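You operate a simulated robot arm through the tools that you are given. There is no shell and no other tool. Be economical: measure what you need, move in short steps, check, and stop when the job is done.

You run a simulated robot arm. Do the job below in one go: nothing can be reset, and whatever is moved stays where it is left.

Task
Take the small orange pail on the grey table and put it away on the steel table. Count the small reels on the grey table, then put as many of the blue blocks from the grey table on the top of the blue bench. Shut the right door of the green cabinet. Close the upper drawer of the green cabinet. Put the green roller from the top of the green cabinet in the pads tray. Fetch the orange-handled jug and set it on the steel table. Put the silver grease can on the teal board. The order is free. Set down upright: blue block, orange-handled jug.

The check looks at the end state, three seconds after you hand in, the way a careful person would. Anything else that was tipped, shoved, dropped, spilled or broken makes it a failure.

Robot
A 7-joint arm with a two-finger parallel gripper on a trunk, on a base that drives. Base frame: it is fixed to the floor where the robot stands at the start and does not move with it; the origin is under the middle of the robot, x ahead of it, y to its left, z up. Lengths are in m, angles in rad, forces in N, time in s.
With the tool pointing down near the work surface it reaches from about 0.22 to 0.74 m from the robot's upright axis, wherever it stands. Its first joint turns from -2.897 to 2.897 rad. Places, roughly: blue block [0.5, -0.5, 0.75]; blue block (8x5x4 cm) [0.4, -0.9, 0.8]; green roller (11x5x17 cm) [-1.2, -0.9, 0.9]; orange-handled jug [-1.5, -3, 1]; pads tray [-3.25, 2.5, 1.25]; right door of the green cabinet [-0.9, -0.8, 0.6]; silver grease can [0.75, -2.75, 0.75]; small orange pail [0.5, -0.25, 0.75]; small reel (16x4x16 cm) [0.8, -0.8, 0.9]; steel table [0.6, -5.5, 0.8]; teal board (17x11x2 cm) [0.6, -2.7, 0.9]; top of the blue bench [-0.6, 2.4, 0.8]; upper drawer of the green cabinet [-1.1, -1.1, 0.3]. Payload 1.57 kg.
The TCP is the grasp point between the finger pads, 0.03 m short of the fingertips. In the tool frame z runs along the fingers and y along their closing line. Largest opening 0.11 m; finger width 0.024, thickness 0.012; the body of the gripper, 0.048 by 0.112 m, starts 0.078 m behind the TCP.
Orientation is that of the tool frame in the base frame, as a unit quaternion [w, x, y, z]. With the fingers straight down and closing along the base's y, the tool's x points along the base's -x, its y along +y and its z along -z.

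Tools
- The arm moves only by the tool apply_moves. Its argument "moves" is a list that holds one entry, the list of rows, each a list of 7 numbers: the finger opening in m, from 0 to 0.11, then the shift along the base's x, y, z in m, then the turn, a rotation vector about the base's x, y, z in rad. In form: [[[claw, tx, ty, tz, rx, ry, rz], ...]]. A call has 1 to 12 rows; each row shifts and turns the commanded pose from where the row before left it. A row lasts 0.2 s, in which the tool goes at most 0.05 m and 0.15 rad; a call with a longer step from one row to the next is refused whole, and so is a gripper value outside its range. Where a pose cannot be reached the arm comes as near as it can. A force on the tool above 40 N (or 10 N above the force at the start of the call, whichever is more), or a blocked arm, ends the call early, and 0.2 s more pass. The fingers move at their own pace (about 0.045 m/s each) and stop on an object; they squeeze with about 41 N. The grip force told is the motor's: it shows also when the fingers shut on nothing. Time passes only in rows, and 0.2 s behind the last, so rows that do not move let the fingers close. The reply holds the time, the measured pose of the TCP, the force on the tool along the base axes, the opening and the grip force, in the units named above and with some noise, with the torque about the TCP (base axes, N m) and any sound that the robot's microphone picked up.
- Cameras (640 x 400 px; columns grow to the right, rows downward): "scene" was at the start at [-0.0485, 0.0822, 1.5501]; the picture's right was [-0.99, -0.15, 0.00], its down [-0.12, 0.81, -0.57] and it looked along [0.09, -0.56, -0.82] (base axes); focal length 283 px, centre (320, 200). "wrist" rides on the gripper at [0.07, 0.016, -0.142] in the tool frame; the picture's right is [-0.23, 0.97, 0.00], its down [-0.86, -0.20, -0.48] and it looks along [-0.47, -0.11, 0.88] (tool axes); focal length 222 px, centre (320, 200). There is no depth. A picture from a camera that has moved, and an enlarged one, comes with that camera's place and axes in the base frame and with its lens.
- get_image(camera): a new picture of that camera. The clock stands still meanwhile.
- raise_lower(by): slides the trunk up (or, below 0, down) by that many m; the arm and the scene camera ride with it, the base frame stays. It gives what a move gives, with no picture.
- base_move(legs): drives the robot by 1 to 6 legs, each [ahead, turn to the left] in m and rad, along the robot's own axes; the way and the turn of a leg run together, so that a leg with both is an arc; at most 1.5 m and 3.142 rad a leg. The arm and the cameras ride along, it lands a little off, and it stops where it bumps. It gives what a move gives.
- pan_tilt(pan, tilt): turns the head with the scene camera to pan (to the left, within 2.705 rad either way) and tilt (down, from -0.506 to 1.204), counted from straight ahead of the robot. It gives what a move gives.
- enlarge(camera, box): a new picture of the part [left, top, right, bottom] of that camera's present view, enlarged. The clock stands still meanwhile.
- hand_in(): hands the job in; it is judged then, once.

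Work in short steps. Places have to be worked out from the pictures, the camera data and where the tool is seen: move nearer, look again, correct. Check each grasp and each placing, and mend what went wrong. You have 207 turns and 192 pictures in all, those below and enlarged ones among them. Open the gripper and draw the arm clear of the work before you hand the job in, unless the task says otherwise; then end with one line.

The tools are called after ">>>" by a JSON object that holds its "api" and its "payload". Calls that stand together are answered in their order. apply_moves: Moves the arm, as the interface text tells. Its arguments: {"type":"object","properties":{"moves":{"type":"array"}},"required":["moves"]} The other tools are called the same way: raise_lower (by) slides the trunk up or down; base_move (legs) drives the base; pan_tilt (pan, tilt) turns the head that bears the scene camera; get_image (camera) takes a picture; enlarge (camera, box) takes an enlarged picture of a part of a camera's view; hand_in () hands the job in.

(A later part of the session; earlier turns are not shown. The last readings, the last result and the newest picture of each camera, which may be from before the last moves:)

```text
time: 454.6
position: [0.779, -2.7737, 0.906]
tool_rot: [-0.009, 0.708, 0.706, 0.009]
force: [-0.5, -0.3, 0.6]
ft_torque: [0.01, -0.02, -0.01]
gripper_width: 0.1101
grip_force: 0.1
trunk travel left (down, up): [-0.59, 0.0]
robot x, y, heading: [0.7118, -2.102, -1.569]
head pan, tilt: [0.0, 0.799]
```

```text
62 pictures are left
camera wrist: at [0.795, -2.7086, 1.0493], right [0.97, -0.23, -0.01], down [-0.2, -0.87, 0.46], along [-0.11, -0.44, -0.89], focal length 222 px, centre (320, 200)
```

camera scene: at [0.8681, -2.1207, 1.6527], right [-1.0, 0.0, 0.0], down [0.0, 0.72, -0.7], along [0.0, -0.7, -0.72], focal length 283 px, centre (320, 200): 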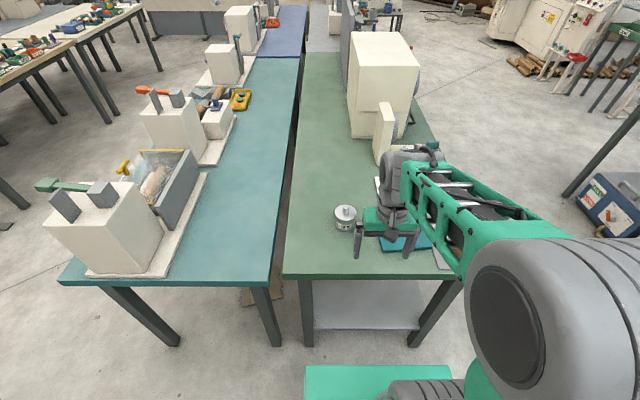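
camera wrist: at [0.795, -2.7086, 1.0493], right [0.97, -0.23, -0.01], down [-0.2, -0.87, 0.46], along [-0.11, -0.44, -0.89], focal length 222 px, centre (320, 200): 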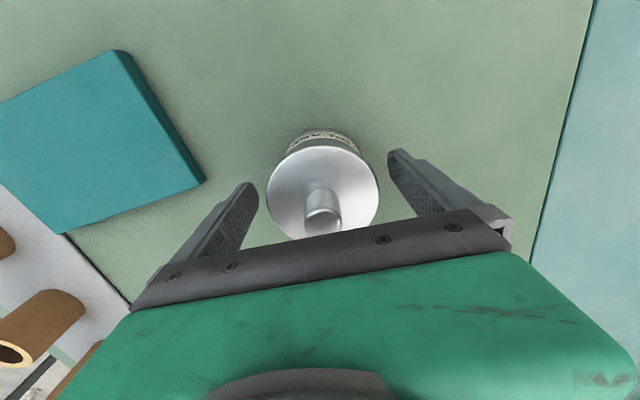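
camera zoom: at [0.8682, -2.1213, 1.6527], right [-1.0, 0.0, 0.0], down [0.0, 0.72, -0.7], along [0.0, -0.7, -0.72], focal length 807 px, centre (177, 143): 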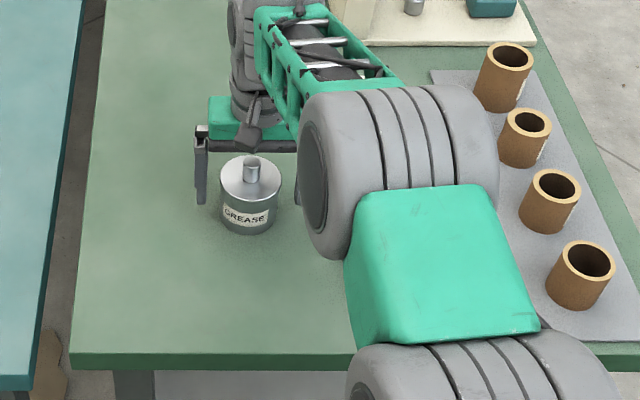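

Lid top is at z≈0.906, so I lower another 18 mm and close on the body.

>>> {"api": "apply_moves", "payload": {"moves": [[[0.11, 0.002, 0.001, -0.009, 0, 0, 0], [0.11, 0, 0, -0.009, 0, 0, 0], [0.06, 0, 0, 0, 0, 0, 0], [0.06, 0, 0, 0, 0, 0, 0], [0.06, 0, 0, 0, 0, 0, 0], [0.06, 0, 0, 0, 0, 0, 0], [0.06, 0, 0, 0, 0, 0, 0]]]}}

>>> {"api": "enlarge", "payload": {"camera": "scene", "box": [310, 170, 430, 260]}}

```text
time: 456.2
position: [0.7795, -2.7735, 0.8882]
tool_rot: [-0.008, 0.709, 0.705, 0.009]
force: [-0.2, -0.8, 0.6]
ft_torque: [0.02, 0.03, 0.03]
gripper_width: 0.0738
grip_force: 40.7
trunk travel left (down, up): [-0.59, 0.0]
robot x, y, heading: [0.7141, -2.0984, -1.561]
head pan, tilt: [0.0, 0.799]
```

```text
4.44 times, centred on (370, 215) of scene
camera zoom: at [0.8682, -2.1209, 1.6526], right [-1.0, 0.0, 0.0], down [0.0, 0.72, -0.7], along [0.0, -0.7, -0.72], focal length 1256 px, centre (98, 133)
```

zoom: 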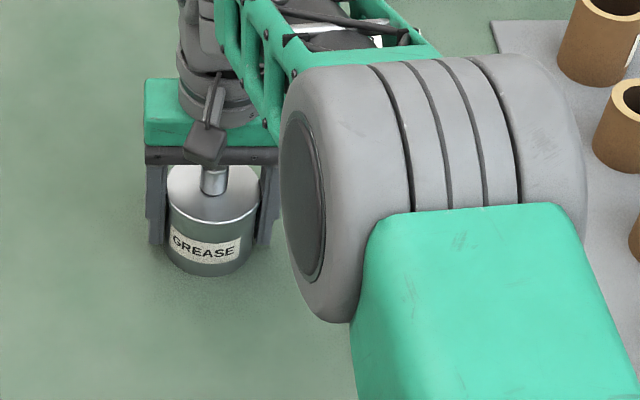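

Held by its body (0.074 m). I lift and carry it over the board's centre at about (0.575,-2.711).

>>> {"api": "apply_moves", "payload": {"moves": [[[0.06, 0, 0, 0.01, 0, 0, 0], [0.06, 0, 0, 0.03, 0, 0, 0], [0.06, 0, 0, 0.04, 0, 0, 0], [0.06, -0.045, 0.01, 0, 0, 0, 0], [0.06, -0.045, 0.015, 0, 0, 0, 0], [0.06, -0.045, 0.015, 0, 0, 0, 0], [0.06, -0.04, 0.015, 0, 0, 0, 0], [0.06, -0.03, 0.007, 0, 0, 0, 0]]]}}

>>> {"api": "get_image", "payload": {"camera": "wrist"}}

>>> {"api": "enlarge", "payload": {"camera": "scene", "box": [310, 150, 490, 290]}}

```text
time: 458.0
position: [0.5729, -2.7103, 0.9684]
tool_rot: [-0.009, 0.708, 0.706, 0.009]
force: [0.1, 0.5, -1.8]
ft_torque: [0.02, 0.03, 0.01]
gripper_width: 0.0739
grip_force: 41.2
trunk travel left (down, up): [-0.59, 0.0]
robot x, y, heading: [0.7093, -2.1018, -1.566]
head pan, tilt: [0.0, 0.799]
```

```text
60 pictures are left
camera wrist: at [0.5894, -2.6458, 1.1122], right [0.97, -0.23, -0.01], down [-0.2, -0.87, 0.46], along [-0.11, -0.44, -0.89], focal length 222 px, centre (320, 200)
```

wrist: 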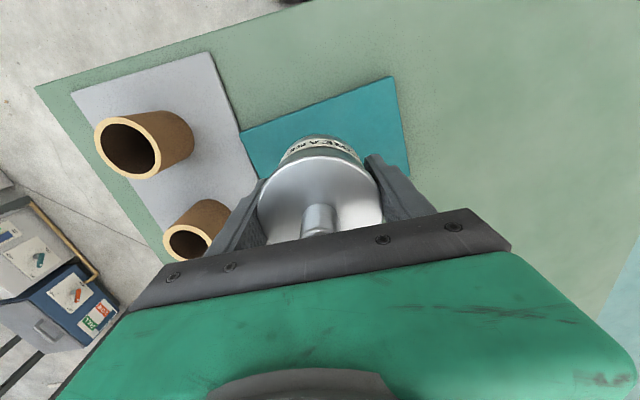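

```text
2.86 times, centred on (400, 220) of scene
camera zoom: at [0.8677, -2.1208, 1.6527], right [-1.0, 0.0, 0.0], down [0.0, 0.72, -0.7], along [0.0, -0.7, -0.72], focal length 807 px, centre (91, 143)
```

zoom: 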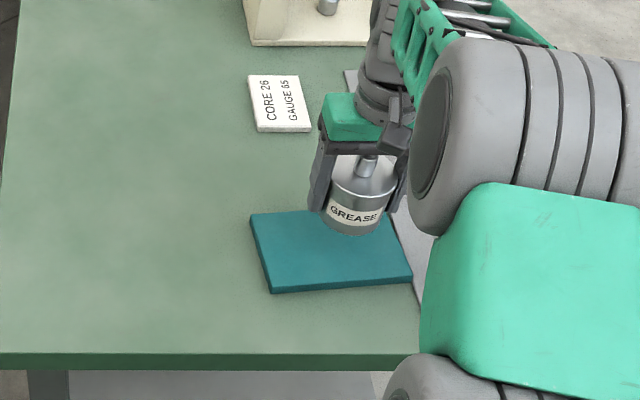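

Board centre is at about (0.579,-2.718). I shift slightly and lower to contact.

>>> {"api": "apply_moves", "payload": {"moves": [[[0.06, 0.006, -0.008, -0.02, 0, 0, 0], [0.06, 0, 0, -0.015, 0, 0, 0], [0.06, 0, 0, -0.008, 0, 0, 0], [0.06, 0, 0, -0.006, 0, 0, 0], [0.06, 0, 0, -0.005, 0, 0, 0], [0.06, 0, 0, -0.005, 0, 0, 0], [0.06, 0, 0, -0.005, 0, 0, 0], [0.06, 0, 0, -0.004, 0, 0, 0], [0.06, 0, 0, -0.004, 0, 0, 0]]]}}

>>> {"api": "enlarge", "payload": {"camera": "scene", "box": [340, 180, 460, 260]}}

```text
time: 460.0
position: [0.5803, -2.7209, 0.9025]
tool_rot: [-0.006, 0.708, 0.706, 0.006]
force: [1.9, 5.0, 30.2]
ft_torque: [0.1, 0.02, -0.14]
gripper_width: 0.0723
grip_force: 41.2
trunk travel left (down, up): [-0.59, 0.0]
robot x, y, heading: [0.7078, -2.0938, -1.568]
head pan, tilt: [0.0, 0.799]
heard: snap
```

```text
5.00 times, centred on (400, 220) of scene
camera zoom: at [0.8689, -2.1173, 1.6532], right [-1.0, 0.0, 0.0], down [0.0, 0.72, -0.7], along [0.0, -0.7, -0.72], focal length 1413 px, centre (-80, 100)
```

zoom: 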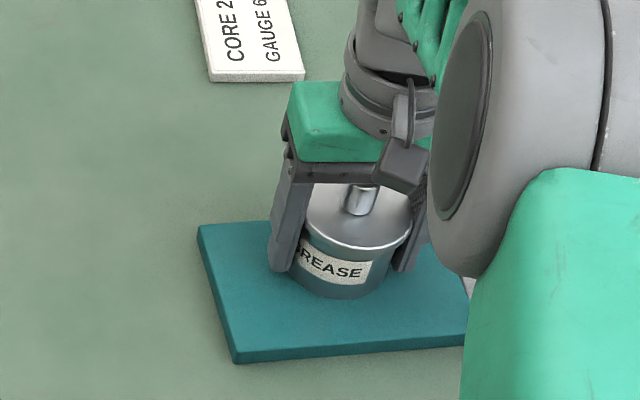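

A snap was heard on contact and the width changed slightly – maybe the can's lid. I ease up 2 mm, open and inspect.

>>> {"api": "apply_moves", "payload": {"moves": [[[0.06, 0, 0, 0.003, 0, 0, 0], [0.1, 0, 0, 0, 0, 0, 0], [0.1, 0, 0, 0, 0, 0, 0], [0.1, 0, 0, 0, 0, 0, 0], [0.1, 0, 0, 0.02, 0, 0, 0], [0.1, 0, 0, 0.04, 0, 0, 0], [0.1, 0, 0, 0.045, 0, 0, 0], [0.1, 0, 0.03, 0.03, 0, 0, 0]]]}}

>>> {"api": "enlarge", "payload": {"camera": "scene", "box": [340, 180, 460, 260]}}

>>> {"api": "get_image", "payload": {"camera": "wrist"}}

```text
time: 461.8
position: [0.5804, -2.688, 1.0344]
tool_rot: [-0.009, 0.708, 0.706, 0.009]
force: [0.0, 0.0, 0.9]
ft_torque: [0.03, 0.04, -0.03]
gripper_width: 0.1
grip_force: 0.0
trunk travel left (down, up): [-0.59, 0.0]
robot x, y, heading: [0.7143, -2.097, -1.568]
head pan, tilt: [0.0, 0.799]
```

```text
5.00 times, centred on (400, 220) of scene
camera zoom: at [0.8682, -2.1199, 1.6526], right [-1.0, 0.0, 0.0], down [0.0, 0.72, -0.7], along [0.0, -0.7, -0.72], focal length 1413 px, centre (-80, 100)
```

zoom: 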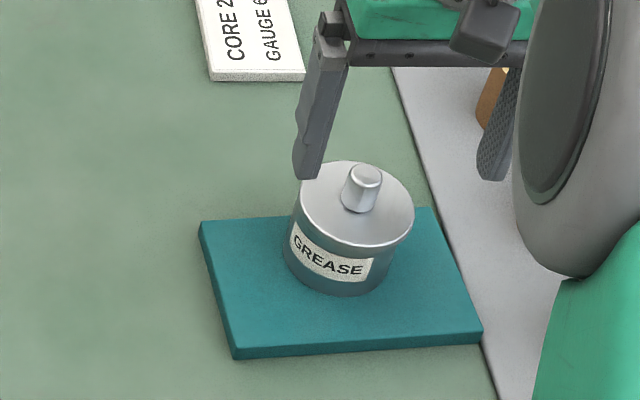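

```text
56 pictures are left
camera wrist: at [0.5973, -2.6227, 1.1795], right [0.97, -0.23, -0.01], down [-0.2, -0.87, 0.46], along [-0.11, -0.44, -0.89], focal length 222 px, centre (320, 200)
```

wrist: 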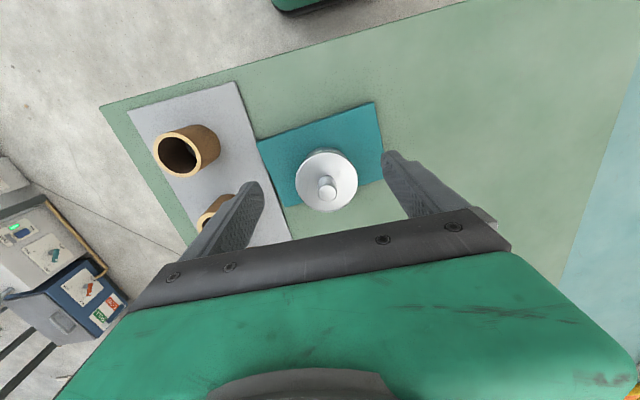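

I zoom further to see whether the lid sits flush.

>>> {"api": "enlarge", "payload": {"camera": "scene", "box": [392, 205, 432, 245]}}

>>> {"api": "enlarge", "payload": {"camera": "wrist", "box": [280, 130, 380, 220]}}

```text
10.00 times, centred on (412, 225) of scene
camera zoom: at [0.8682, -2.1199, 1.6526], right [-1.0, 0.0, 0.0], down [0.0, 0.72, -0.7], along [0.0, -0.7, -0.72], focal length 2826 px, centre (-600, -50)
```

zoom: 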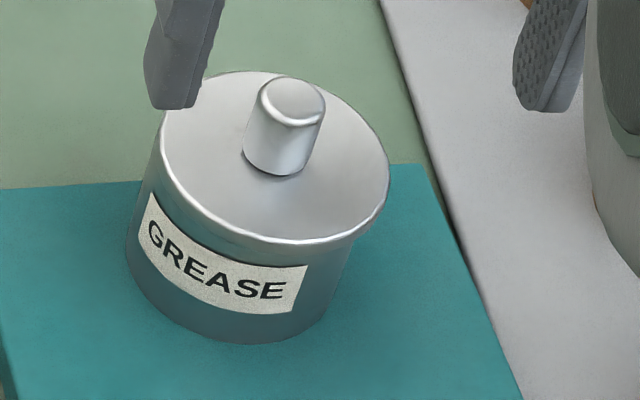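

```text
4.44 times, centred on (330, 175) of wrist
camera zoom: at [0.5973, -2.6227, 1.1795], right [0.97, -0.23, -0.01], down [-0.2, -0.87, 0.46], along [-0.11, -0.44, -0.89], focal length 987 px, centre (276, 311)
```

zoom: 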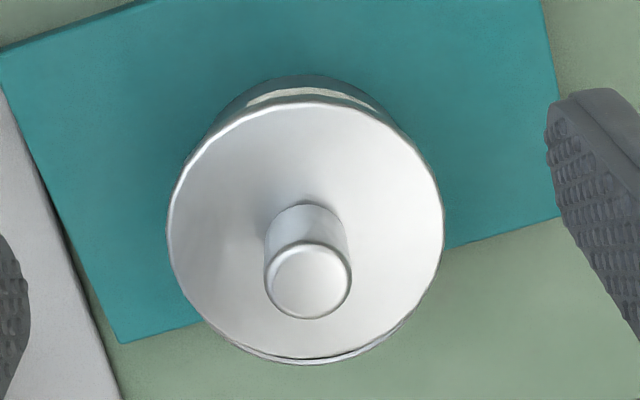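

The lid may have come unclipped (single snap). I press the knob gently from above with closed fingers to make sure it is seated.

>>> {"api": "apply_moves", "payload": {"moves": [[[0.0, 0, -0.02, 0, 0, 0, 0], [0.0, -0.001, -0.02, 0, 0, 0, 0], [0.0, 0, 0, 0, 0, 0, 0], [0.0, 0, 0, 0, 0, 0, 0], [0.0, 0, 0, 0, 0, 0, 0], [0.0, 0, 0, 0, 0, 0, 0]]]}}

>>> {"api": "enlarge", "payload": {"camera": "scene", "box": [372, 175, 442, 245]}}

>>> {"api": "get_image", "payload": {"camera": "wrist"}}

```text
time: 463.2
position: [0.5798, -2.7306, 1.0346]
tool_rot: [-0.008, 0.708, 0.706, 0.009]
force: [-0.2, 0.3, -0.7]
ft_torque: [0.02, 0.0, -0.02]
gripper_width: 0.0
grip_force: 13.0
trunk travel left (down, up): [-0.59, 0.0]
robot x, y, heading: [0.7151, -2.1003, -1.567]
head pan, tilt: [0.0, 0.799]
```

```text
5.71 times, centred on (407, 210) of scene
camera zoom: at [0.8681, -2.1208, 1.6527], right [-1.0, 0.0, 0.0], down [0.0, 0.72, -0.7], along [0.0, -0.7, -0.72], focal length 1615 px, centre (-177, 143)
```

zoom: 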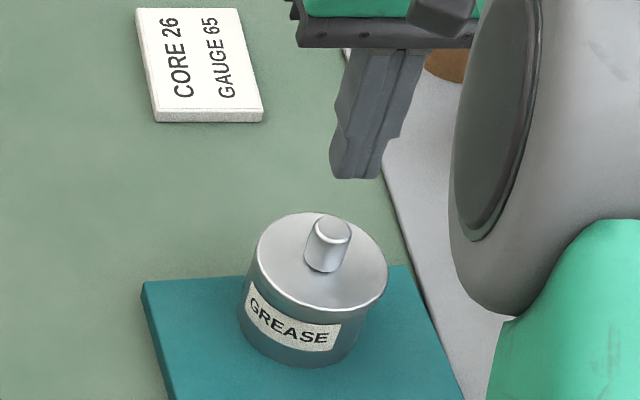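

```text
52 pictures are left
camera wrist: at [0.5961, -2.6641, 1.1783], right [0.97, -0.23, -0.01], down [-0.2, -0.87, 0.46], along [-0.11, -0.44, -0.89], focal length 222 px, centre (320, 200)
```

wrist: 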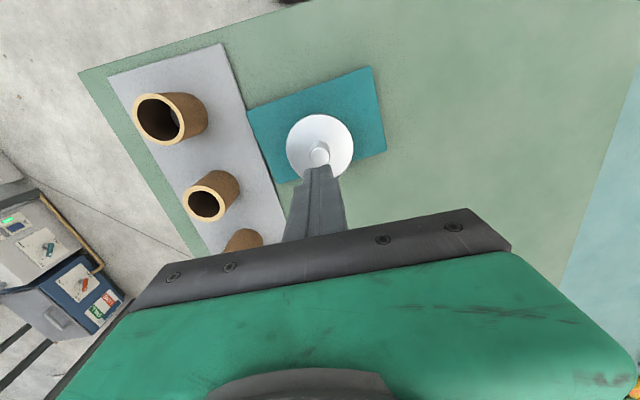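

The knob's top is at (0.5805,-2.719). I align and press down slowly.

>>> {"api": "apply_moves", "payload": {"moves": [[[0.0, 0.001, 0.01, -0.01, 0, 0, 0], [0.0, 0, 0, -0.01, 0, 0, 0], [0.0, 0, 0, -0.01, 0, 0, 0], [0.0, 0, 0, -0.006, 0, 0, 0], [0.0, 0, 0, -0.005, 0, 0, 0], [0.0, 0, 0, -0.004, 0, 0, 0], [0.0, 0, 0, -0.004, 0, 0, 0], [0.0, 0, 0, -0.004, 0, 0, 0], [0.0, 0, 0, -0.004, 0, 0, 0], [0.0, 0, 0, -0.004, 0, 0, 0], [0.0, 0, 0, -0.004, 0, 0, 0]]]}}

>>> {"api": "enlarge", "payload": {"camera": "scene", "box": [372, 175, 442, 245]}}

```text
time: 465.0
position: [0.58, -2.7237, 0.9908]
tool_rot: [-0.005, 0.708, 0.706, 0.002]
force: [-0.2, 2.5, 16.1]
ft_torque: [0.0, -0.04, 0.06]
gripper_width: 0.0
grip_force: 21.6
trunk travel left (down, up): [-0.59, 0.0]
robot x, y, heading: [0.7161, -2.0976, -1.559]
head pan, tilt: [0.0, 0.799]
stopped in row 9: the force on the tool passed its limit at 44 N (the readings are from after the stop); the commanded pose is now the measured one
```

```text
5.71 times, centred on (407, 210) of scene
camera zoom: at [0.8685, -2.1193, 1.6526], right [-1.0, 0.0, 0.0], down [0.0, 0.72, -0.7], along [0.0, -0.7, -0.72], focal length 1615 px, centre (-177, 143)
```

zoom: 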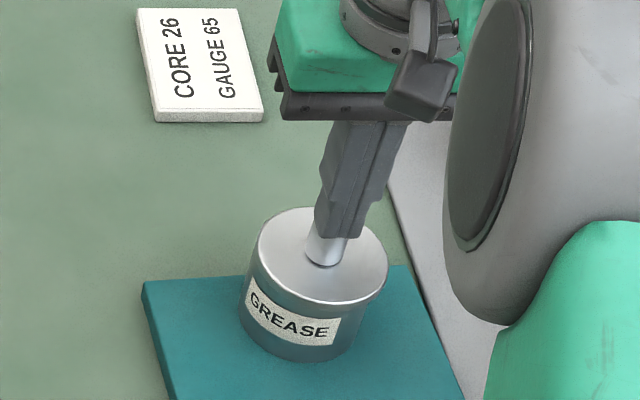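

No further snap, so the lid is likely seated; I verify by gripping the knob and lifting slightly to see whether the can follows.

>>> {"api": "apply_moves", "payload": {"moves": [[[0.0, 0, 0, 0.02, 0, 0, 0], [0.08, 0, 0, 0.01, 0, 0, 0], [0.08, 0, 0, 0, 0, 0, 0], [0.08, 0, 0, 0, 0, 0, 0], [0.08, 0, 0, -0.03, 0, 0, 0], [0.08, 0, 0, -0.015, 0, 0, 0], [0.08, 0, 0, -0.006, 0, 0, 0], [0.0, 0, 0, 0, 0, 0, 0], [0.0, 0, 0, 0, 0, 0, 0], [0.0, 0, 0, 0, 0, 0, 0], [0.0, 0, 0, 0, 0, 0, 0], [0.0, 0, 0, 0, 0, 0, 0]]]}}

>>> {"api": "apply_moves", "payload": {"moves": [[[0.0, 0, 0, 0.005, 0, 0, 0], [0.0, 0, 0, 0.005, 0, 0, 0], [0.0, 0, 0, 0.004, 0, 0, 0]]]}}

>>> {"api": "enlarge", "payload": {"camera": "scene", "box": [372, 175, 442, 245]}}

```text
time: 467.6
position: [0.5812, -2.7235, 0.9672]
tool_rot: [-0.007, 0.708, 0.706, 0.005]
force: [0.1, -0.2, 0.8]
ft_torque: [0.01, -0.02, 0.02]
gripper_width: 0.0197
grip_force: 26.9
trunk travel left (down, up): [-0.59, 0.0]
robot x, y, heading: [0.7124, -2.1001, -1.565]
head pan, tilt: [0.0, 0.799]
```

```text
time: 468.4
position: [0.581, -2.7242, 0.9828]
tool_rot: [-0.005, 0.708, 0.706, 0.004]
force: [0.5, 0.0, 0.0]
ft_torque: [-0.01, -0.02, 0.01]
gripper_width: 0.0195
grip_force: 33.3
trunk travel left (down, up): [-0.59, 0.0]
robot x, y, heading: [0.7114, -2.0962, -1.567]
head pan, tilt: [0.0, 0.799]
```

```text
5.71 times, centred on (407, 210) of scene
camera zoom: at [0.8681, -2.1207, 1.6527], right [-1.0, 0.0, 0.0], down [0.0, 0.72, -0.7], along [0.0, -0.7, -0.72], focal length 1615 px, centre (-177, 143)
```

zoom: 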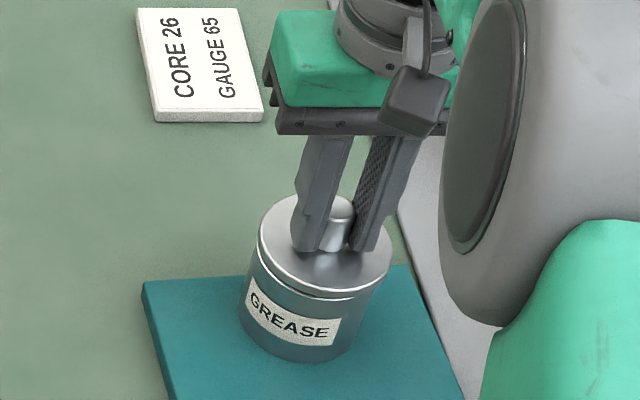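

The lid lifts off alone, so it had come unclipped. I lower it back and press while holding the knob.

>>> {"api": "apply_moves", "payload": {"moves": [[[0.0, 0, 0, -0.006, 0, 0, 0], [0.0, 0, 0, -0.005, 0, 0, 0], [0.0, 0, 0, -0.003, 0, 0, 0], [0.0, 0, 0, -0.003, 0, 0, 0], [0.0, 0, 0, -0.003, 0, 0, 0], [0.0, 0, 0, -0.003, 0, 0, 0], [0.0, 0, 0, -0.003, 0, 0, 0], [0.0, 0, 0, -0.003, 0, 0, 0], [0.0, 0, 0, -0.003, 0, 0, 0]]]}}

>>> {"api": "enlarge", "payload": {"camera": "scene", "box": [372, 175, 442, 245]}}

```text
time: 470.0
position: [0.5796, -2.7272, 0.9636]
tool_rot: [-0.002, 0.708, 0.706, -0.002]
force: [-0.2, 1.9, 14.6]
ft_torque: [0.17, -0.17, -0.03]
gripper_width: 0.0196
grip_force: 33.3
trunk travel left (down, up): [-0.59, 0.0]
robot x, y, heading: [0.7104, -2.1032, -1.564]
head pan, tilt: [0.0, 0.799]
stopped in row 7: the force on the tool passed its limit at 43 N (the readings are from after the stop); the commanded pose is now the measured one
```

```text
5.71 times, centred on (407, 210) of scene
camera zoom: at [0.8684, -2.1193, 1.6524], right [-1.0, 0.0, 0.0], down [0.0, 0.72, -0.7], along [0.0, -0.7, -0.72], focal length 1615 px, centre (-177, 143)
```

zoom: 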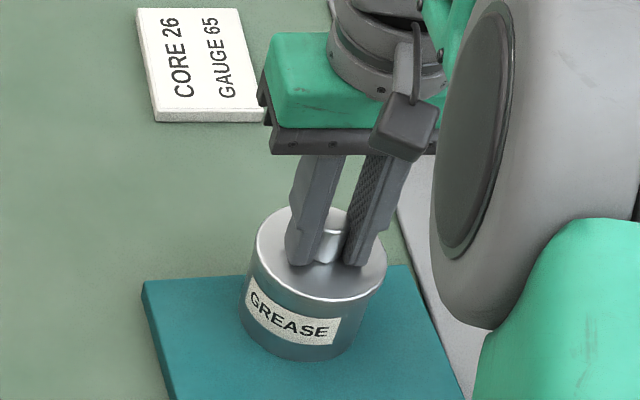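

Still no snap; probably lid and body are a few mm out of line. I'll align them by squeezing both at the seam, first along x, then along y.

>>> {"api": "apply_moves", "payload": {"moves": [[[0.03, 0, 0, 0.002, 0, 0, 0], [0.04, 0, 0, 0.0, 0, 0, 0], [0.06, 0, 0.003, 0.04, 0, 0, 0], [0.11, 0, 0, 0.02, 0, 0, 0], [0.11, 0, 0, 0, 0, 0, 0], [0.11, 0, 0, 0, 0, 0, 0], [0.11, 0, 0, -0.04, 0, 0, 0], [0.11, 0, 0, -0.045, 0, 0, 0], [0.11, 0, 0, -0.035, 0, 0, 0]]]}}

>>> {"api": "apply_moves", "payload": {"moves": [[[0.06, 0, 0, 0, 0, 0, 0], [0.06, 0, 0, 0, 0, 0, 0], [0.06, 0, 0, 0, 0, 0, 0], [0.06, 0, 0, 0, 0, 0, 0], [0.06, 0, 0, 0, 0, 0, 0]]]}}

>>> {"api": "enlarge", "payload": {"camera": "scene", "box": [372, 175, 442, 245]}}

>>> {"api": "enlarge", "payload": {"camera": "wrist", "box": [220, 110, 420, 240]}}

```text
time: 472.0
position: [0.5801, -2.7255, 0.9017]
tool_rot: [-0.003, 0.709, 0.705, 0.0]
force: [-0.4, 0.5, 0.2]
ft_torque: [0.01, 0.0, 0.01]
gripper_width: 0.1101
grip_force: 0.1
trunk travel left (down, up): [-0.59, 0.0]
robot x, y, heading: [0.7135, -2.0996, -1.565]
head pan, tilt: [0.0, 0.799]
```

```text
time: 473.2
position: [0.5806, -2.7236, 0.9011]
tool_rot: [-0.003, 0.708, 0.706, 0.001]
force: [0.8, 0.2, 0.0]
ft_torque: [0.0, 0.02, -0.03]
gripper_width: 0.0722
grip_force: 39.2
trunk travel left (down, up): [-0.59, 0.0]
robot x, y, heading: [0.7159, -2.099, -1.563]
head pan, tilt: [0.0, 0.799]
```

```text
5.71 times, centred on (407, 210) of scene
camera zoom: at [0.8681, -2.1207, 1.6527], right [-1.0, 0.0, 0.0], down [0.0, 0.72, -0.7], along [0.0, -0.7, -0.72], focal length 1615 px, centre (-177, 143)
```

zoom: 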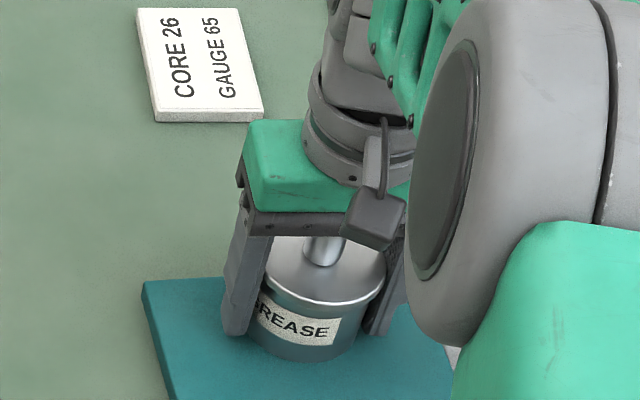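

```text
3.08 times, centred on (320, 175) of wrist
camera zoom: at [0.597, -2.6554, 1.0444], right [0.97, -0.23, -0.01], down [-0.2, -0.86, 0.47], along [-0.11, -0.46, -0.88], focal length 684 px, centre (320, 277)
```

zoom: 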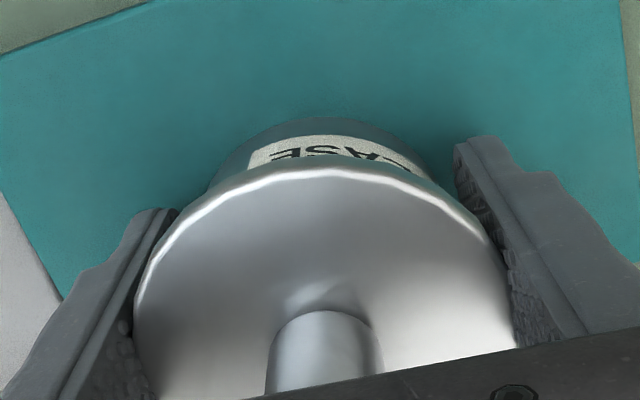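

The fingers now hold only the body (0.0722). I raise 20 mm and squeeze the lid at the same x, to line it up.

>>> {"api": "apply_moves", "payload": {"moves": [[[0.09, 0, 0, 0, 0, 0, 0], [0.09, 0, 0, 0, 0, 0, 0], [0.09, 0, 0, 0.021, 0, 0, 0], [0.06, 0, 0, 0, 0, 0, 0], [0.06, 0, 0, 0, 0, 0, 0], [0.06, 0, 0, 0, 0, 0, 0], [0.06, 0, 0, 0, 0, 0, 0]]]}}

>>> {"api": "enlarge", "payload": {"camera": "scene", "box": [372, 175, 442, 245]}}

```text
time: 474.8
position: [0.5785, -2.7247, 0.9219]
tool_rot: [-0.003, 0.708, 0.706, 0.001]
force: [0.0, -0.8, 0.0]
ft_torque: [-0.01, 0.04, -0.02]
gripper_width: 0.0719
grip_force: 40.6
trunk travel left (down, up): [-0.59, 0.0]
robot x, y, heading: [0.7128, -2.0978, -1.567]
head pan, tilt: [0.0, 0.799]
```

```text
5.71 times, centred on (407, 210) of scene
camera zoom: at [0.8681, -2.1207, 1.6527], right [-1.0, 0.0, 0.0], down [0.0, 0.72, -0.7], along [0.0, -0.7, -0.72], focal length 1615 px, centre (-177, 143)
```

zoom: 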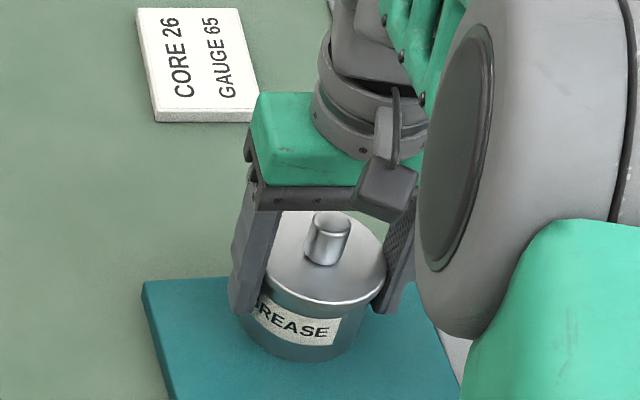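

The lid probably needs exact centring to clip again. I centre the body in x by a low squeeze, then centre the knob at the same x.

>>> {"api": "apply_moves", "payload": {"moves": [[[0.09, 0, 0, 0, 0, 0, 0], [0.09, 0, 0, 0, 0, 0, 0], [0.09, 0.0015, 0, -0.032, 0, 0, 0], [0.06, 0, 0, 0, 0, 0, 0], [0.06, 0, 0, 0, 0, 0, 0], [0.06, 0, 0, 0, 0, 0, 0], [0.06, 0, 0, 0, 0, 0, 0]]]}}

>>> {"api": "apply_moves", "payload": {"moves": [[[0.1, 0, 0, 0, 0, 0, 0], [0.1, 0, 0, 0, 0, 0, 0], [0.1, 0, 0, 0, 0, 0, 0], [0.1, 0, 0, 0.04, 0, 0, 0], [0.1, 0, 0, 0.036, 0, 0, 0], [0.0, 0, 0, 0, 0, 0, 0], [0.0, 0, 0, 0, 0, 0, 0], [0.0, 0, 0, 0, 0, 0, 0], [0.0, 0, 0, 0, 0, 0, 0], [0.0, 0, 0, 0, 0, 0, 0], [0.0, 0, 0, 0, 0, 0, 0]]]}}

```text
time: 476.4
position: [0.5815, -2.7264, 0.8962]
tool_rot: [0.0, 0.707, 0.707, -0.003]
force: [2.6, 1.2, 10.4]
ft_torque: [0.13, -0.44, 0.12]
gripper_width: 0.0732
grip_force: 7.1
trunk travel left (down, up): [-0.59, 0.0]
robot x, y, heading: [0.7102, -2.0975, -1.562]
head pan, tilt: [0.0, 0.799]
stopped in row 7: the force on the tool passed its limit at 41 N (the readings are from after the stop); the commanded pose is now the measured one
```

```text
time: 478.8
position: [0.5821, -2.7273, 0.9703]
tool_rot: [-0.002, 0.707, 0.707, -0.002]
force: [0.2, 0.7, 0.3]
ft_torque: [0.03, -0.05, 0.01]
gripper_width: 0.0195
grip_force: 25.6
trunk travel left (down, up): [-0.59, 0.0]
robot x, y, heading: [0.7113, -2.1002, -1.562]
head pan, tilt: [0.0, 0.799]
```

The tips touched the board there. I repeat the body squeeze slightly higher (z≈0.901), then the knob.

>>> {"api": "apply_moves", "payload": {"moves": [[[0.1, 0, 0, 0, 0, 0, 0], [0.1, 0, 0, 0, 0, 0, 0], [0.1, 0, 0, 0, 0, 0, 0], [0.1, -0.001, 0.001, -0.035, 0, 0, 0], [0.1, 0, 0, -0.034, 0, 0, 0], [0.06, 0, 0, 0, 0, 0, 0], [0.06, 0, 0, 0, 0, 0, 0], [0.06, 0, 0, 0, 0, 0, 0], [0.06, 0, 0, 0, 0, 0, 0]]]}}

>>> {"api": "apply_moves", "payload": {"moves": [[[0.1, 0, 0, 0, 0, 0, 0], [0.1, 0, 0, 0, 0, 0, 0], [0.1, 0, 0, 0, 0, 0, 0], [0.1, 0, 0, 0.035, 0, 0, 0], [0.1, 0, 0, 0.034, 0, 0, 0], [0.0, 0, 0, 0, 0, 0, 0], [0.0, 0, 0, 0, 0, 0, 0], [0.0, 0, 0, 0, 0, 0, 0], [0.0, 0, 0, 0, 0, 0, 0], [0.0, 0, 0, 0, 0, 0, 0], [0.0, 0, 0, 0, 0, 0, 0]]]}}

>>> {"api": "enlarge", "payload": {"camera": "scene", "box": [392, 195, 432, 235]}}

```text
time: 479.8
position: [0.5797, -2.7328, 0.9565]
tool_rot: [0.004, 0.707, 0.707, -0.01]
force: [0.1, 5.5, 17.1]
ft_torque: [0.37, -0.86, 0.25]
gripper_width: 0.1
grip_force: 0.8
trunk travel left (down, up): [-0.59, 0.0]
robot x, y, heading: [0.7125, -2.1005, -1.563]
head pan, tilt: [0.0, 0.799]
stopped in row 5: the force on the tool passed its limit at 62 N (the readings are from after the stop); the commanded pose is now the measured one
```

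```text
time: 482.2
position: [0.5789, -2.7316, 1.022]
tool_rot: [0.003, 0.707, 0.707, -0.009]
force: [-0.4, -0.2, 0.0]
ft_torque: [-0.01, -0.01, 0.0]
gripper_width: 0.0002
grip_force: 13.7
trunk travel left (down, up): [-0.59, 0.0]
robot x, y, heading: [0.714, -2.0959, -1.566]
head pan, tilt: [0.0, 0.799]
```

```text
10.00 times, centred on (412, 215) of scene
camera zoom: at [0.8682, -2.1205, 1.6527], right [-1.0, -0.01, 0.0], down [0.0, 0.72, -0.7], along [0.0, -0.7, -0.72], focal length 2826 px, centre (-600, 50)
```

zoom: 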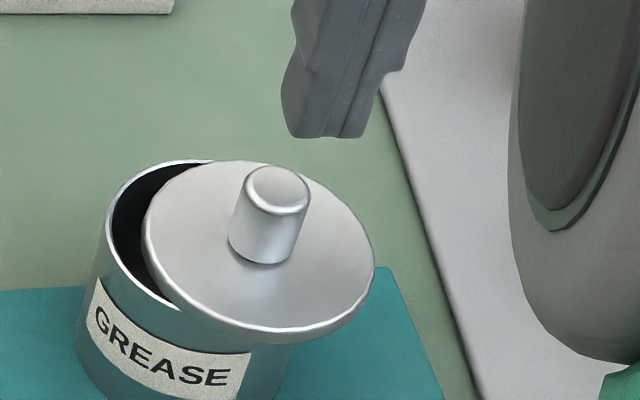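

My fingers hadn't fully opened and knocked the lid aside; the can still stands on the board. I look closely from above to realign.

>>> {"api": "apply_moves", "payload": {"moves": [[[0.06, 0, 0.02, 0.04, 0, 0, 0], [0.06, 0, 0.02, 0.03, 0, 0, 0], [0.06, 0, 0, 0, 0, 0, 0], [0.06, 0, 0, 0, 0, 0, 0]]]}}

>>> {"api": "enlarge", "payload": {"camera": "wrist", "box": [240, 90, 400, 190]}}

>>> {"api": "enlarge", "payload": {"camera": "scene", "box": [372, 185, 452, 265]}}

```text
time: 483.2
position: [0.58, -2.6914, 1.0927]
tool_rot: [0.003, 0.707, 0.707, -0.008]
force: [0.0, -0.8, -0.5]
ft_torque: [-0.02, 0.02, -0.02]
gripper_width: 0.0598
grip_force: 0.0
trunk travel left (down, up): [-0.59, 0.0]
robot x, y, heading: [0.7162, -2.0978, -1.566]
head pan, tilt: [0.0, 0.799]
```

```text
4.00 times, centred on (320, 140) of wrist
camera zoom: at [0.5969, -2.6187, 1.2332], right [0.97, -0.23, 0.0], down [-0.2, -0.85, 0.49], along [-0.11, -0.48, -0.87], focal length 888 px, centre (320, 440)
```

zoom: 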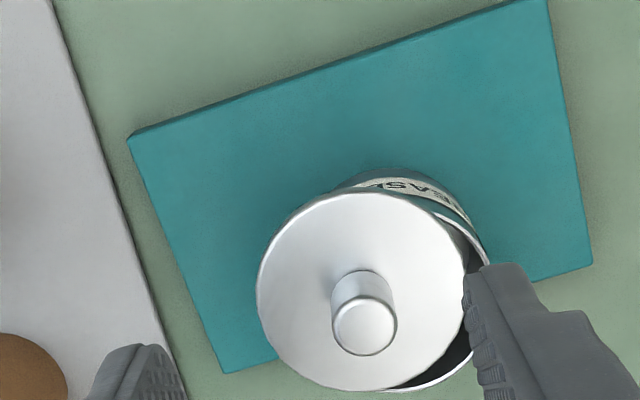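

```text
5.00 times, centred on (412, 225) of scene
camera zoom: at [0.8682, -2.1206, 1.6527], right [-1.0, -0.01, 0.0], down [0.0, 0.72, -0.7], along [0.0, -0.7, -0.72], focal length 1413 px, centre (-140, 75)
```

zoom: 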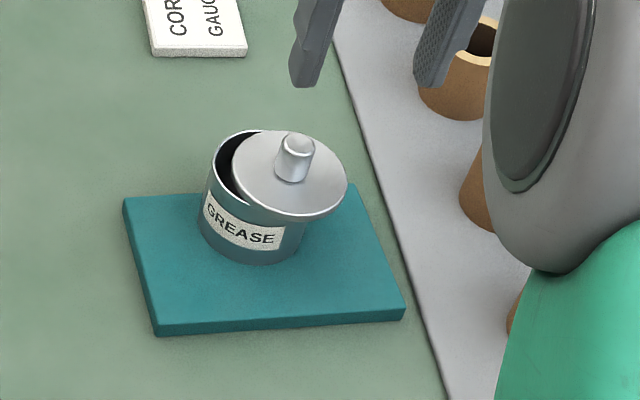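

I grip the knob again (fingers fully open first) and lift the lid a little to realign it.

>>> {"api": "apply_moves", "payload": {"moves": [[[0.06, 0.006, -0.038, -0.02, 0, 0, 0], [0.06, 0, 0, -0.04, 0, 0, 0], [0.06, 0, 0, -0.03, 0, 0, 0], [0.06, 0, 0, -0.025, 0, 0, 0], [0.06, 0, 0, -0.007, 0, 0, 0], [0.0, 0, 0, 0, 0, 0, 0], [0.0, 0, 0, 0, 0, 0, 0], [0.0, 0, 0, 0, 0, 0, 0], [0.0, 0, 0, 0, 0, 0, 0], [0.0, 0, 0, 0.006, 0, 0, 0], [0.0, 0, 0, 0.006, 0, 0, 0]]]}}

>>> {"api": "enlarge", "payload": {"camera": "scene", "box": [382, 195, 442, 255]}}

>>> {"api": "enlarge", "payload": {"camera": "wrist", "box": [260, 110, 400, 230]}}

```text
time: 485.6
position: [0.5867, -2.7277, 0.9805]
tool_rot: [0.002, 0.708, 0.706, -0.007]
force: [0.1, 0.4, -1.0]
ft_torque: [-0.01, 0.01, 0.0]
gripper_width: 0.0197
grip_force: 33.3
trunk travel left (down, up): [-0.59, 0.0]
robot x, y, heading: [0.7141, -2.1022, -1.566]
head pan, tilt: [0.0, 0.799]
```

```text
6.67 times, centred on (412, 225) of scene
camera zoom: at [0.8682, -2.1205, 1.6526], right [-1.0, -0.01, 0.0], down [0.0, 0.72, -0.7], along [0.0, -0.7, -0.72], focal length 1884 px, centre (-293, 33)
```

zoom: 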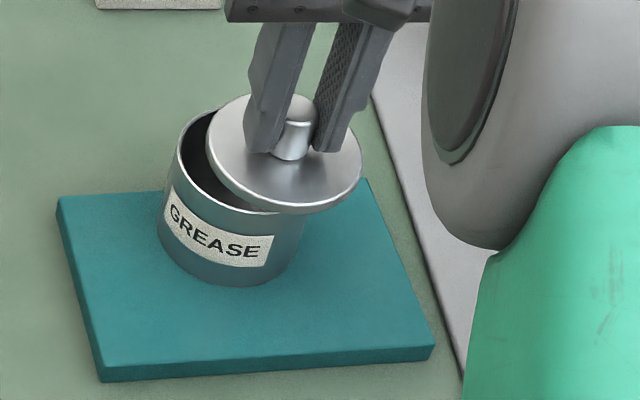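

```text
3.33 times, centred on (330, 170) of wrist
camera zoom: at [0.6025, -2.6563, 1.1221], right [0.97, -0.23, 0.0], down [-0.2, -0.85, 0.49], along [-0.11, -0.48, -0.87], focal length 740 px, centre (287, 300)
```

zoom: 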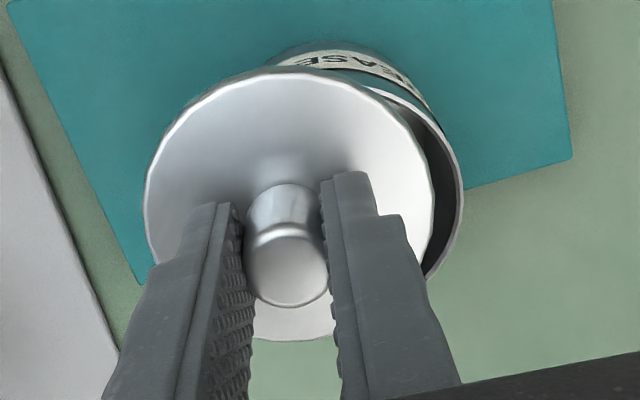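

The lid is held ~1 cm up. I estimate it must go about +14 mm in x and −9 mm in y; I shift and look again.

>>> {"api": "apply_moves", "payload": {"moves": [[[0.0, 0.007, -0.005, 0.004, 0, 0, 0], [0.0, 0.0075, -0.0045, 0, 0, 0, 0], [0.0, 0, 0, 0, 0, 0, 0]]]}}

>>> {"api": "enlarge", "payload": {"camera": "scene", "box": [382, 195, 442, 255]}}

>>> {"api": "enlarge", "payload": {"camera": "wrist", "box": [260, 110, 400, 230]}}

```text
time: 486.4
position: [0.6002, -2.7382, 0.9848]
tool_rot: [0.003, 0.707, 0.707, -0.008]
force: [-0.3, 0.6, -0.8]
ft_torque: [-0.01, 0.01, 0.03]
gripper_width: 0.0196
grip_force: 33.6
trunk travel left (down, up): [-0.59, 0.0]
robot x, y, heading: [0.7131, -2.0979, -1.562]
head pan, tilt: [0.0, 0.799]
```

```text
6.67 times, centred on (412, 225) of scene
camera zoom: at [0.8682, -2.1206, 1.6527], right [-1.0, -0.01, 0.0], down [0.0, 0.72, -0.7], along [0.0, -0.7, -0.72], focal length 1884 px, centre (-293, 33)
```

zoom: 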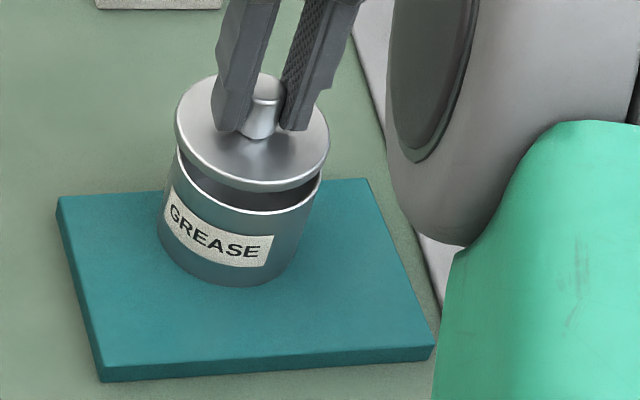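

```text
3.33 times, centred on (330, 170) of wrist
camera zoom: at [0.6173, -2.6663, 1.1262], right [0.97, -0.23, 0.0], down [-0.2, -0.85, 0.49], along [-0.11, -0.48, -0.87], focal length 740 px, centre (287, 300)
```

zoom: 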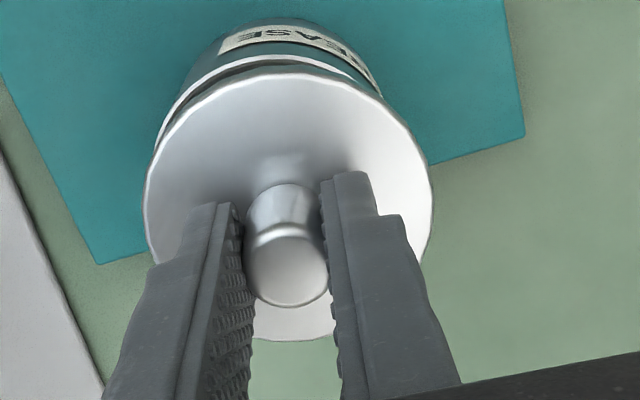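

Nearly aligned; a last correction of −1.6 mm x, +1 mm y, then lower and press.

>>> {"api": "apply_moves", "payload": {"moves": [[[0.0, -0.0016, 0.001, 0, 0, 0, 0], [0.0, 0, 0, -0.006, 0, 0, 0], [0.0, 0, 0, -0.005, 0, 0, 0], [0.0, 0, 0, -0.003, 0, 0, 0], [0.0, 0, 0, -0.002, 0, 0, 0], [0.0, 0, 0, -0.002, 0, 0, 0], [0.0, 0, 0, -0.002, 0, 0, 0], [0.0, 0, 0, -0.002, 0, 0, 0], [0.0, 0, 0, -0.002, 0, 0, 0], [0.0, 0, 0, -0.002, 0, 0, 0], [0.0, 0, 0, -0.002, 0, 0, 0]]]}}

>>> {"api": "enlarge", "payload": {"camera": "scene", "box": [382, 195, 442, 255]}}

```text
time: 488.8
position: [0.5985, -2.7403, 0.9647]
tool_rot: [0.008, 0.707, 0.707, -0.014]
force: [0.6, 1.1, 13.6]
ft_torque: [0.42, -0.31, 0.05]
gripper_width: 0.0199
grip_force: 33.7
trunk travel left (down, up): [-0.59, 0.0]
robot x, y, heading: [0.7158, -2.0998, -1.559]
head pan, tilt: [0.0, 0.799]
heard: snap
stopped in row 11: the force on the tool passed its limit at 42 N (the readings are from after the stop); the commanded pose is now the measured one
```

```text
6.67 times, centred on (412, 225) of scene
camera zoom: at [0.8685, -2.1192, 1.6523], right [-1.0, -0.01, 0.0], down [0.0, 0.72, -0.7], along [0.0, -0.7, -0.72], focal length 1884 px, centre (-293, 33)
```

zoom: 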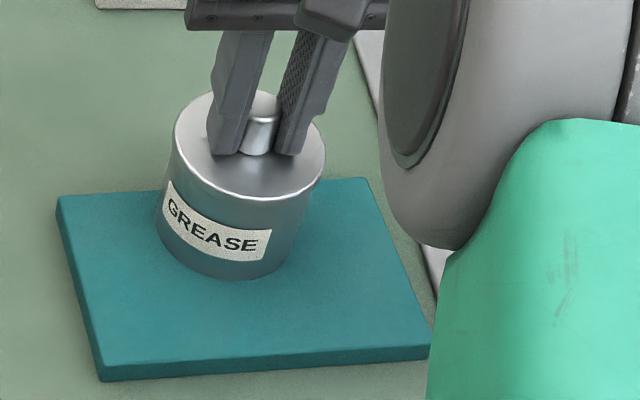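

The lid snapped on again. The can stands near the board's far edge, so while holding the knob I lift slowly a few mm to recentre it.

>>> {"api": "apply_moves", "payload": {"moves": [[[0.0, 0, 0, 0.002, 0, 0, 0], [0.0, 0, 0, 0.002, 0, 0, 0], [0.0, 0, 0, 0.002, 0, 0, 0], [0.0, 0, 0, 0.002, 0, 0, 0], [0.0, 0, 0, 0.002, 0, 0, 0], [0.0, 0, 0, 0.002, 0, 0, 0], [0.0, 0, 0, 0.002, 0, 0, 0], [0.0, 0, 0, 0, 0, 0, 0]]]}}

>>> {"api": "enlarge", "payload": {"camera": "scene", "box": [382, 195, 442, 255]}}

```text
time: 490.6
position: [0.5978, -2.7393, 0.9762]
tool_rot: [0.004, 0.707, 0.707, -0.012]
force: [0.3, -0.3, -0.7]
ft_torque: [-0.01, -0.01, 0.04]
gripper_width: 0.0195
grip_force: 33.3
trunk travel left (down, up): [-0.59, 0.0]
robot x, y, heading: [0.716, -2.1035, -1.565]
head pan, tilt: [0.0, 0.799]
```

```text
6.67 times, centred on (412, 225) of scene
camera zoom: at [0.8682, -2.1207, 1.6527], right [-1.0, -0.01, 0.0], down [0.0, 0.72, -0.7], along [0.0, -0.7, -0.72], focal length 1884 px, centre (-293, 33)
```

zoom: 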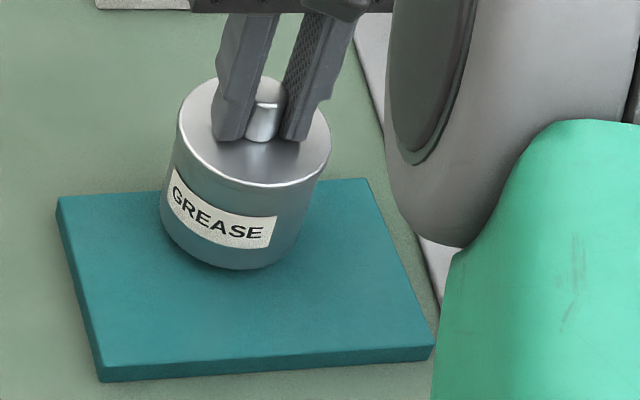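

The whole can follows: lid clipped. I shift it −15 mm x, +20 mm y and lower it gently.

>>> {"api": "apply_moves", "payload": {"moves": [[[0.0, -0.004, 0.005, 0, 0, 0, 0], [0.0, -0.004, 0.005, 0, 0, 0, 0], [0.0, -0.004, 0.005, 0, 0, 0, 0], [0.0, -0.003, 0.005, 0, 0, 0, 0], [0.0, 0, 0, -0.002, 0, 0, 0], [0.0, 0, 0, -0.002, 0, 0, 0], [0.0, 0, 0, -0.002, 0, 0, 0], [0.0, 0, 0, -0.001, 0, 0, 0], [0.0, 0, 0, 0, 0, 0, 0]]]}}

>>> {"api": "enlarge", "payload": {"camera": "scene", "box": [382, 195, 442, 255]}}

```text
time: 492.6
position: [0.5831, -2.7204, 0.9687]
tool_rot: [0.005, 0.707, 0.707, -0.011]
force: [0.9, 0.6, -0.7]
ft_torque: [0.02, 0.0, 0.03]
gripper_width: 0.0197
grip_force: 33.6
trunk travel left (down, up): [-0.59, 0.0]
robot x, y, heading: [0.7134, -2.1003, -1.565]
head pan, tilt: [0.0, 0.799]
```

```text
6.67 times, centred on (412, 225) of scene
camera zoom: at [0.8681, -2.1207, 1.6527], right [-1.0, -0.01, 0.0], down [0.0, 0.72, -0.7], along [0.0, -0.7, -0.72], focal length 1884 px, centre (-293, 33)
```

zoom: 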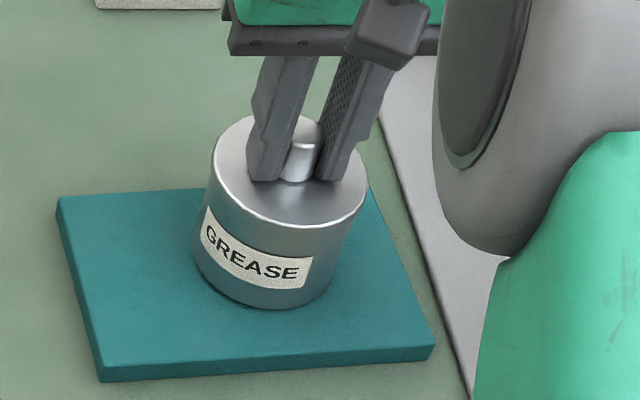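

Well centred. A few 1-mm steps down to feel contact.

>>> {"api": "apply_moves", "payload": {"moves": [[[0.0, 0, 0, -0.001, 0, 0, 0], [0.0, 0, 0, 0, 0, 0, 0]]]}}

>>> {"api": "apply_moves", "payload": {"moves": [[[0.0, 0, 0, -0.001, 0, 0, 0], [0.0, 0, 0, 0, 0, 0, 0]]]}}

```text
time: 493.2
position: [0.583, -2.7195, 0.9683]
tool_rot: [0.006, 0.707, 0.707, -0.012]
force: [-0.3, 1.0, -1.3]
ft_torque: [0.01, 0.0, -0.01]
gripper_width: 0.0196
grip_force: 33.4
trunk travel left (down, up): [-0.59, 0.0]
robot x, y, heading: [0.7143, -2.1001, -1.564]
head pan, tilt: [0.0, 0.799]
```

```text
time: 493.8
position: [0.5823, -2.7209, 0.9669]
tool_rot: [0.005, 0.707, 0.707, -0.011]
force: [0.3, -0.7, -1.0]
ft_torque: [-0.01, -0.02, 0.0]
gripper_width: 0.0198
grip_force: 33.6
trunk travel left (down, up): [-0.59, 0.0]
robot x, y, heading: [0.7105, -2.0965, -1.566]
head pan, tilt: [0.0, 0.799]
```

>>> {"api": "apply_moves", "payload": {"moves": [[[0.0, 0, 0, -0.001, 0, 0, 0], [0.0, 0, 0, 0, 0, 0, 0]]]}}

>>> {"api": "apply_moves", "payload": {"moves": [[[0.0, 0, 0, -0.001, 0, 0, 0], [0.0, 0, 0, 0, 0, 0, 0]]]}}

```text
time: 494.4
position: [0.5833, -2.7193, 0.9668]
tool_rot: [0.004, 0.707, 0.707, -0.012]
force: [0.1, -0.1, -0.6]
ft_torque: [0.01, 0.0, 0.0]
gripper_width: 0.0197
grip_force: 34.2
trunk travel left (down, up): [-0.59, 0.0]
robot x, y, heading: [0.7124, -2.1016, -1.562]
head pan, tilt: [0.0, 0.799]
```

```text
time: 495.0
position: [0.5831, -2.7204, 0.9657]
tool_rot: [0.006, 0.707, 0.707, -0.012]
force: [0.3, 0.0, -0.1]
ft_torque: [0.09, 0.0, 0.0]
gripper_width: 0.0196
grip_force: 34.1
trunk travel left (down, up): [-0.59, 0.0]
robot x, y, heading: [0.7117, -2.1026, -1.569]
head pan, tilt: [0.0, 0.799]
```

Contact is just starting. I open and rise straight up.

>>> {"api": "apply_moves", "payload": {"moves": [[[0.05, 0, 0, 0, 0, 0, 0], [0.05, 0, 0, 0, 0, 0, 0], [0.05, 0, 0, 0, 0, 0, 0], [0.05, 0, 0, 0, 0, 0, 0], [0.05, 0, 0, 0.02, 0, 0, 0], [0.05, 0, 0, 0.04, 0, 0, 0], [0.05, 0, 0, 0.04, 0, 0, 0], [0.05, 0, 0.045, 0.02, 0, 0, 0], [0.05, 0, 0.045, 0, 0, 0, 0]]]}}

>>> {"api": "enlarge", "payload": {"camera": "scene", "box": [372, 185, 452, 265]}}

>>> {"api": "get_image", "payload": {"camera": "wrist"}}

```text
time: 497.0
position: [0.5827, -2.6295, 1.0851]
tool_rot: [0.005, 0.707, 0.707, -0.013]
force: [0.9, 0.1, -0.5]
ft_torque: [-0.03, -0.02, 0.03]
gripper_width: 0.0501
grip_force: 0.0
trunk travel left (down, up): [-0.59, 0.0]
robot x, y, heading: [0.7124, -2.1, -1.561]
head pan, tilt: [0.0, 0.799]
```

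```text
5.00 times, centred on (412, 225) of scene
camera zoom: at [0.8684, -2.1196, 1.6526], right [-1.0, -0.01, 0.0], down [0.0, 0.72, -0.7], along [0.0, -0.7, -0.72], focal length 1413 px, centre (-140, 75)
```

zoom: 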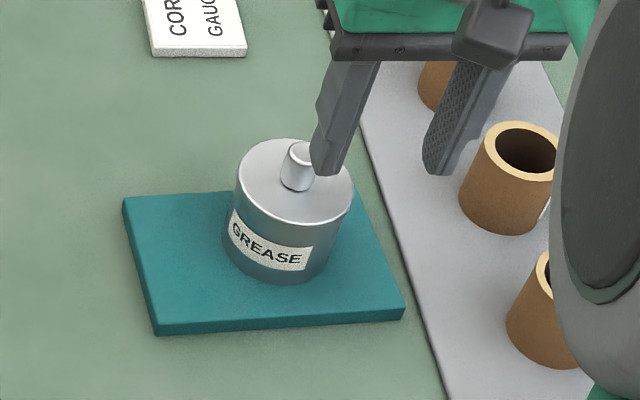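

```text
34 pictures are left
camera wrist: at [0.6011, -2.5568, 1.2257], right [0.97, -0.23, 0.0], down [-0.2, -0.84, 0.5], along [-0.12, -0.49, -0.87], focal length 222 px, centre (320, 200)
```

wrist: 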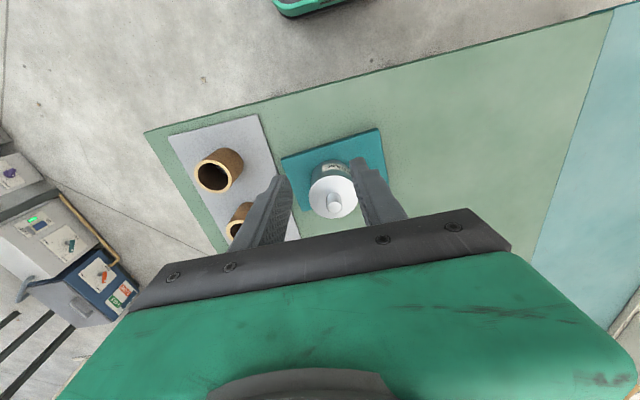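

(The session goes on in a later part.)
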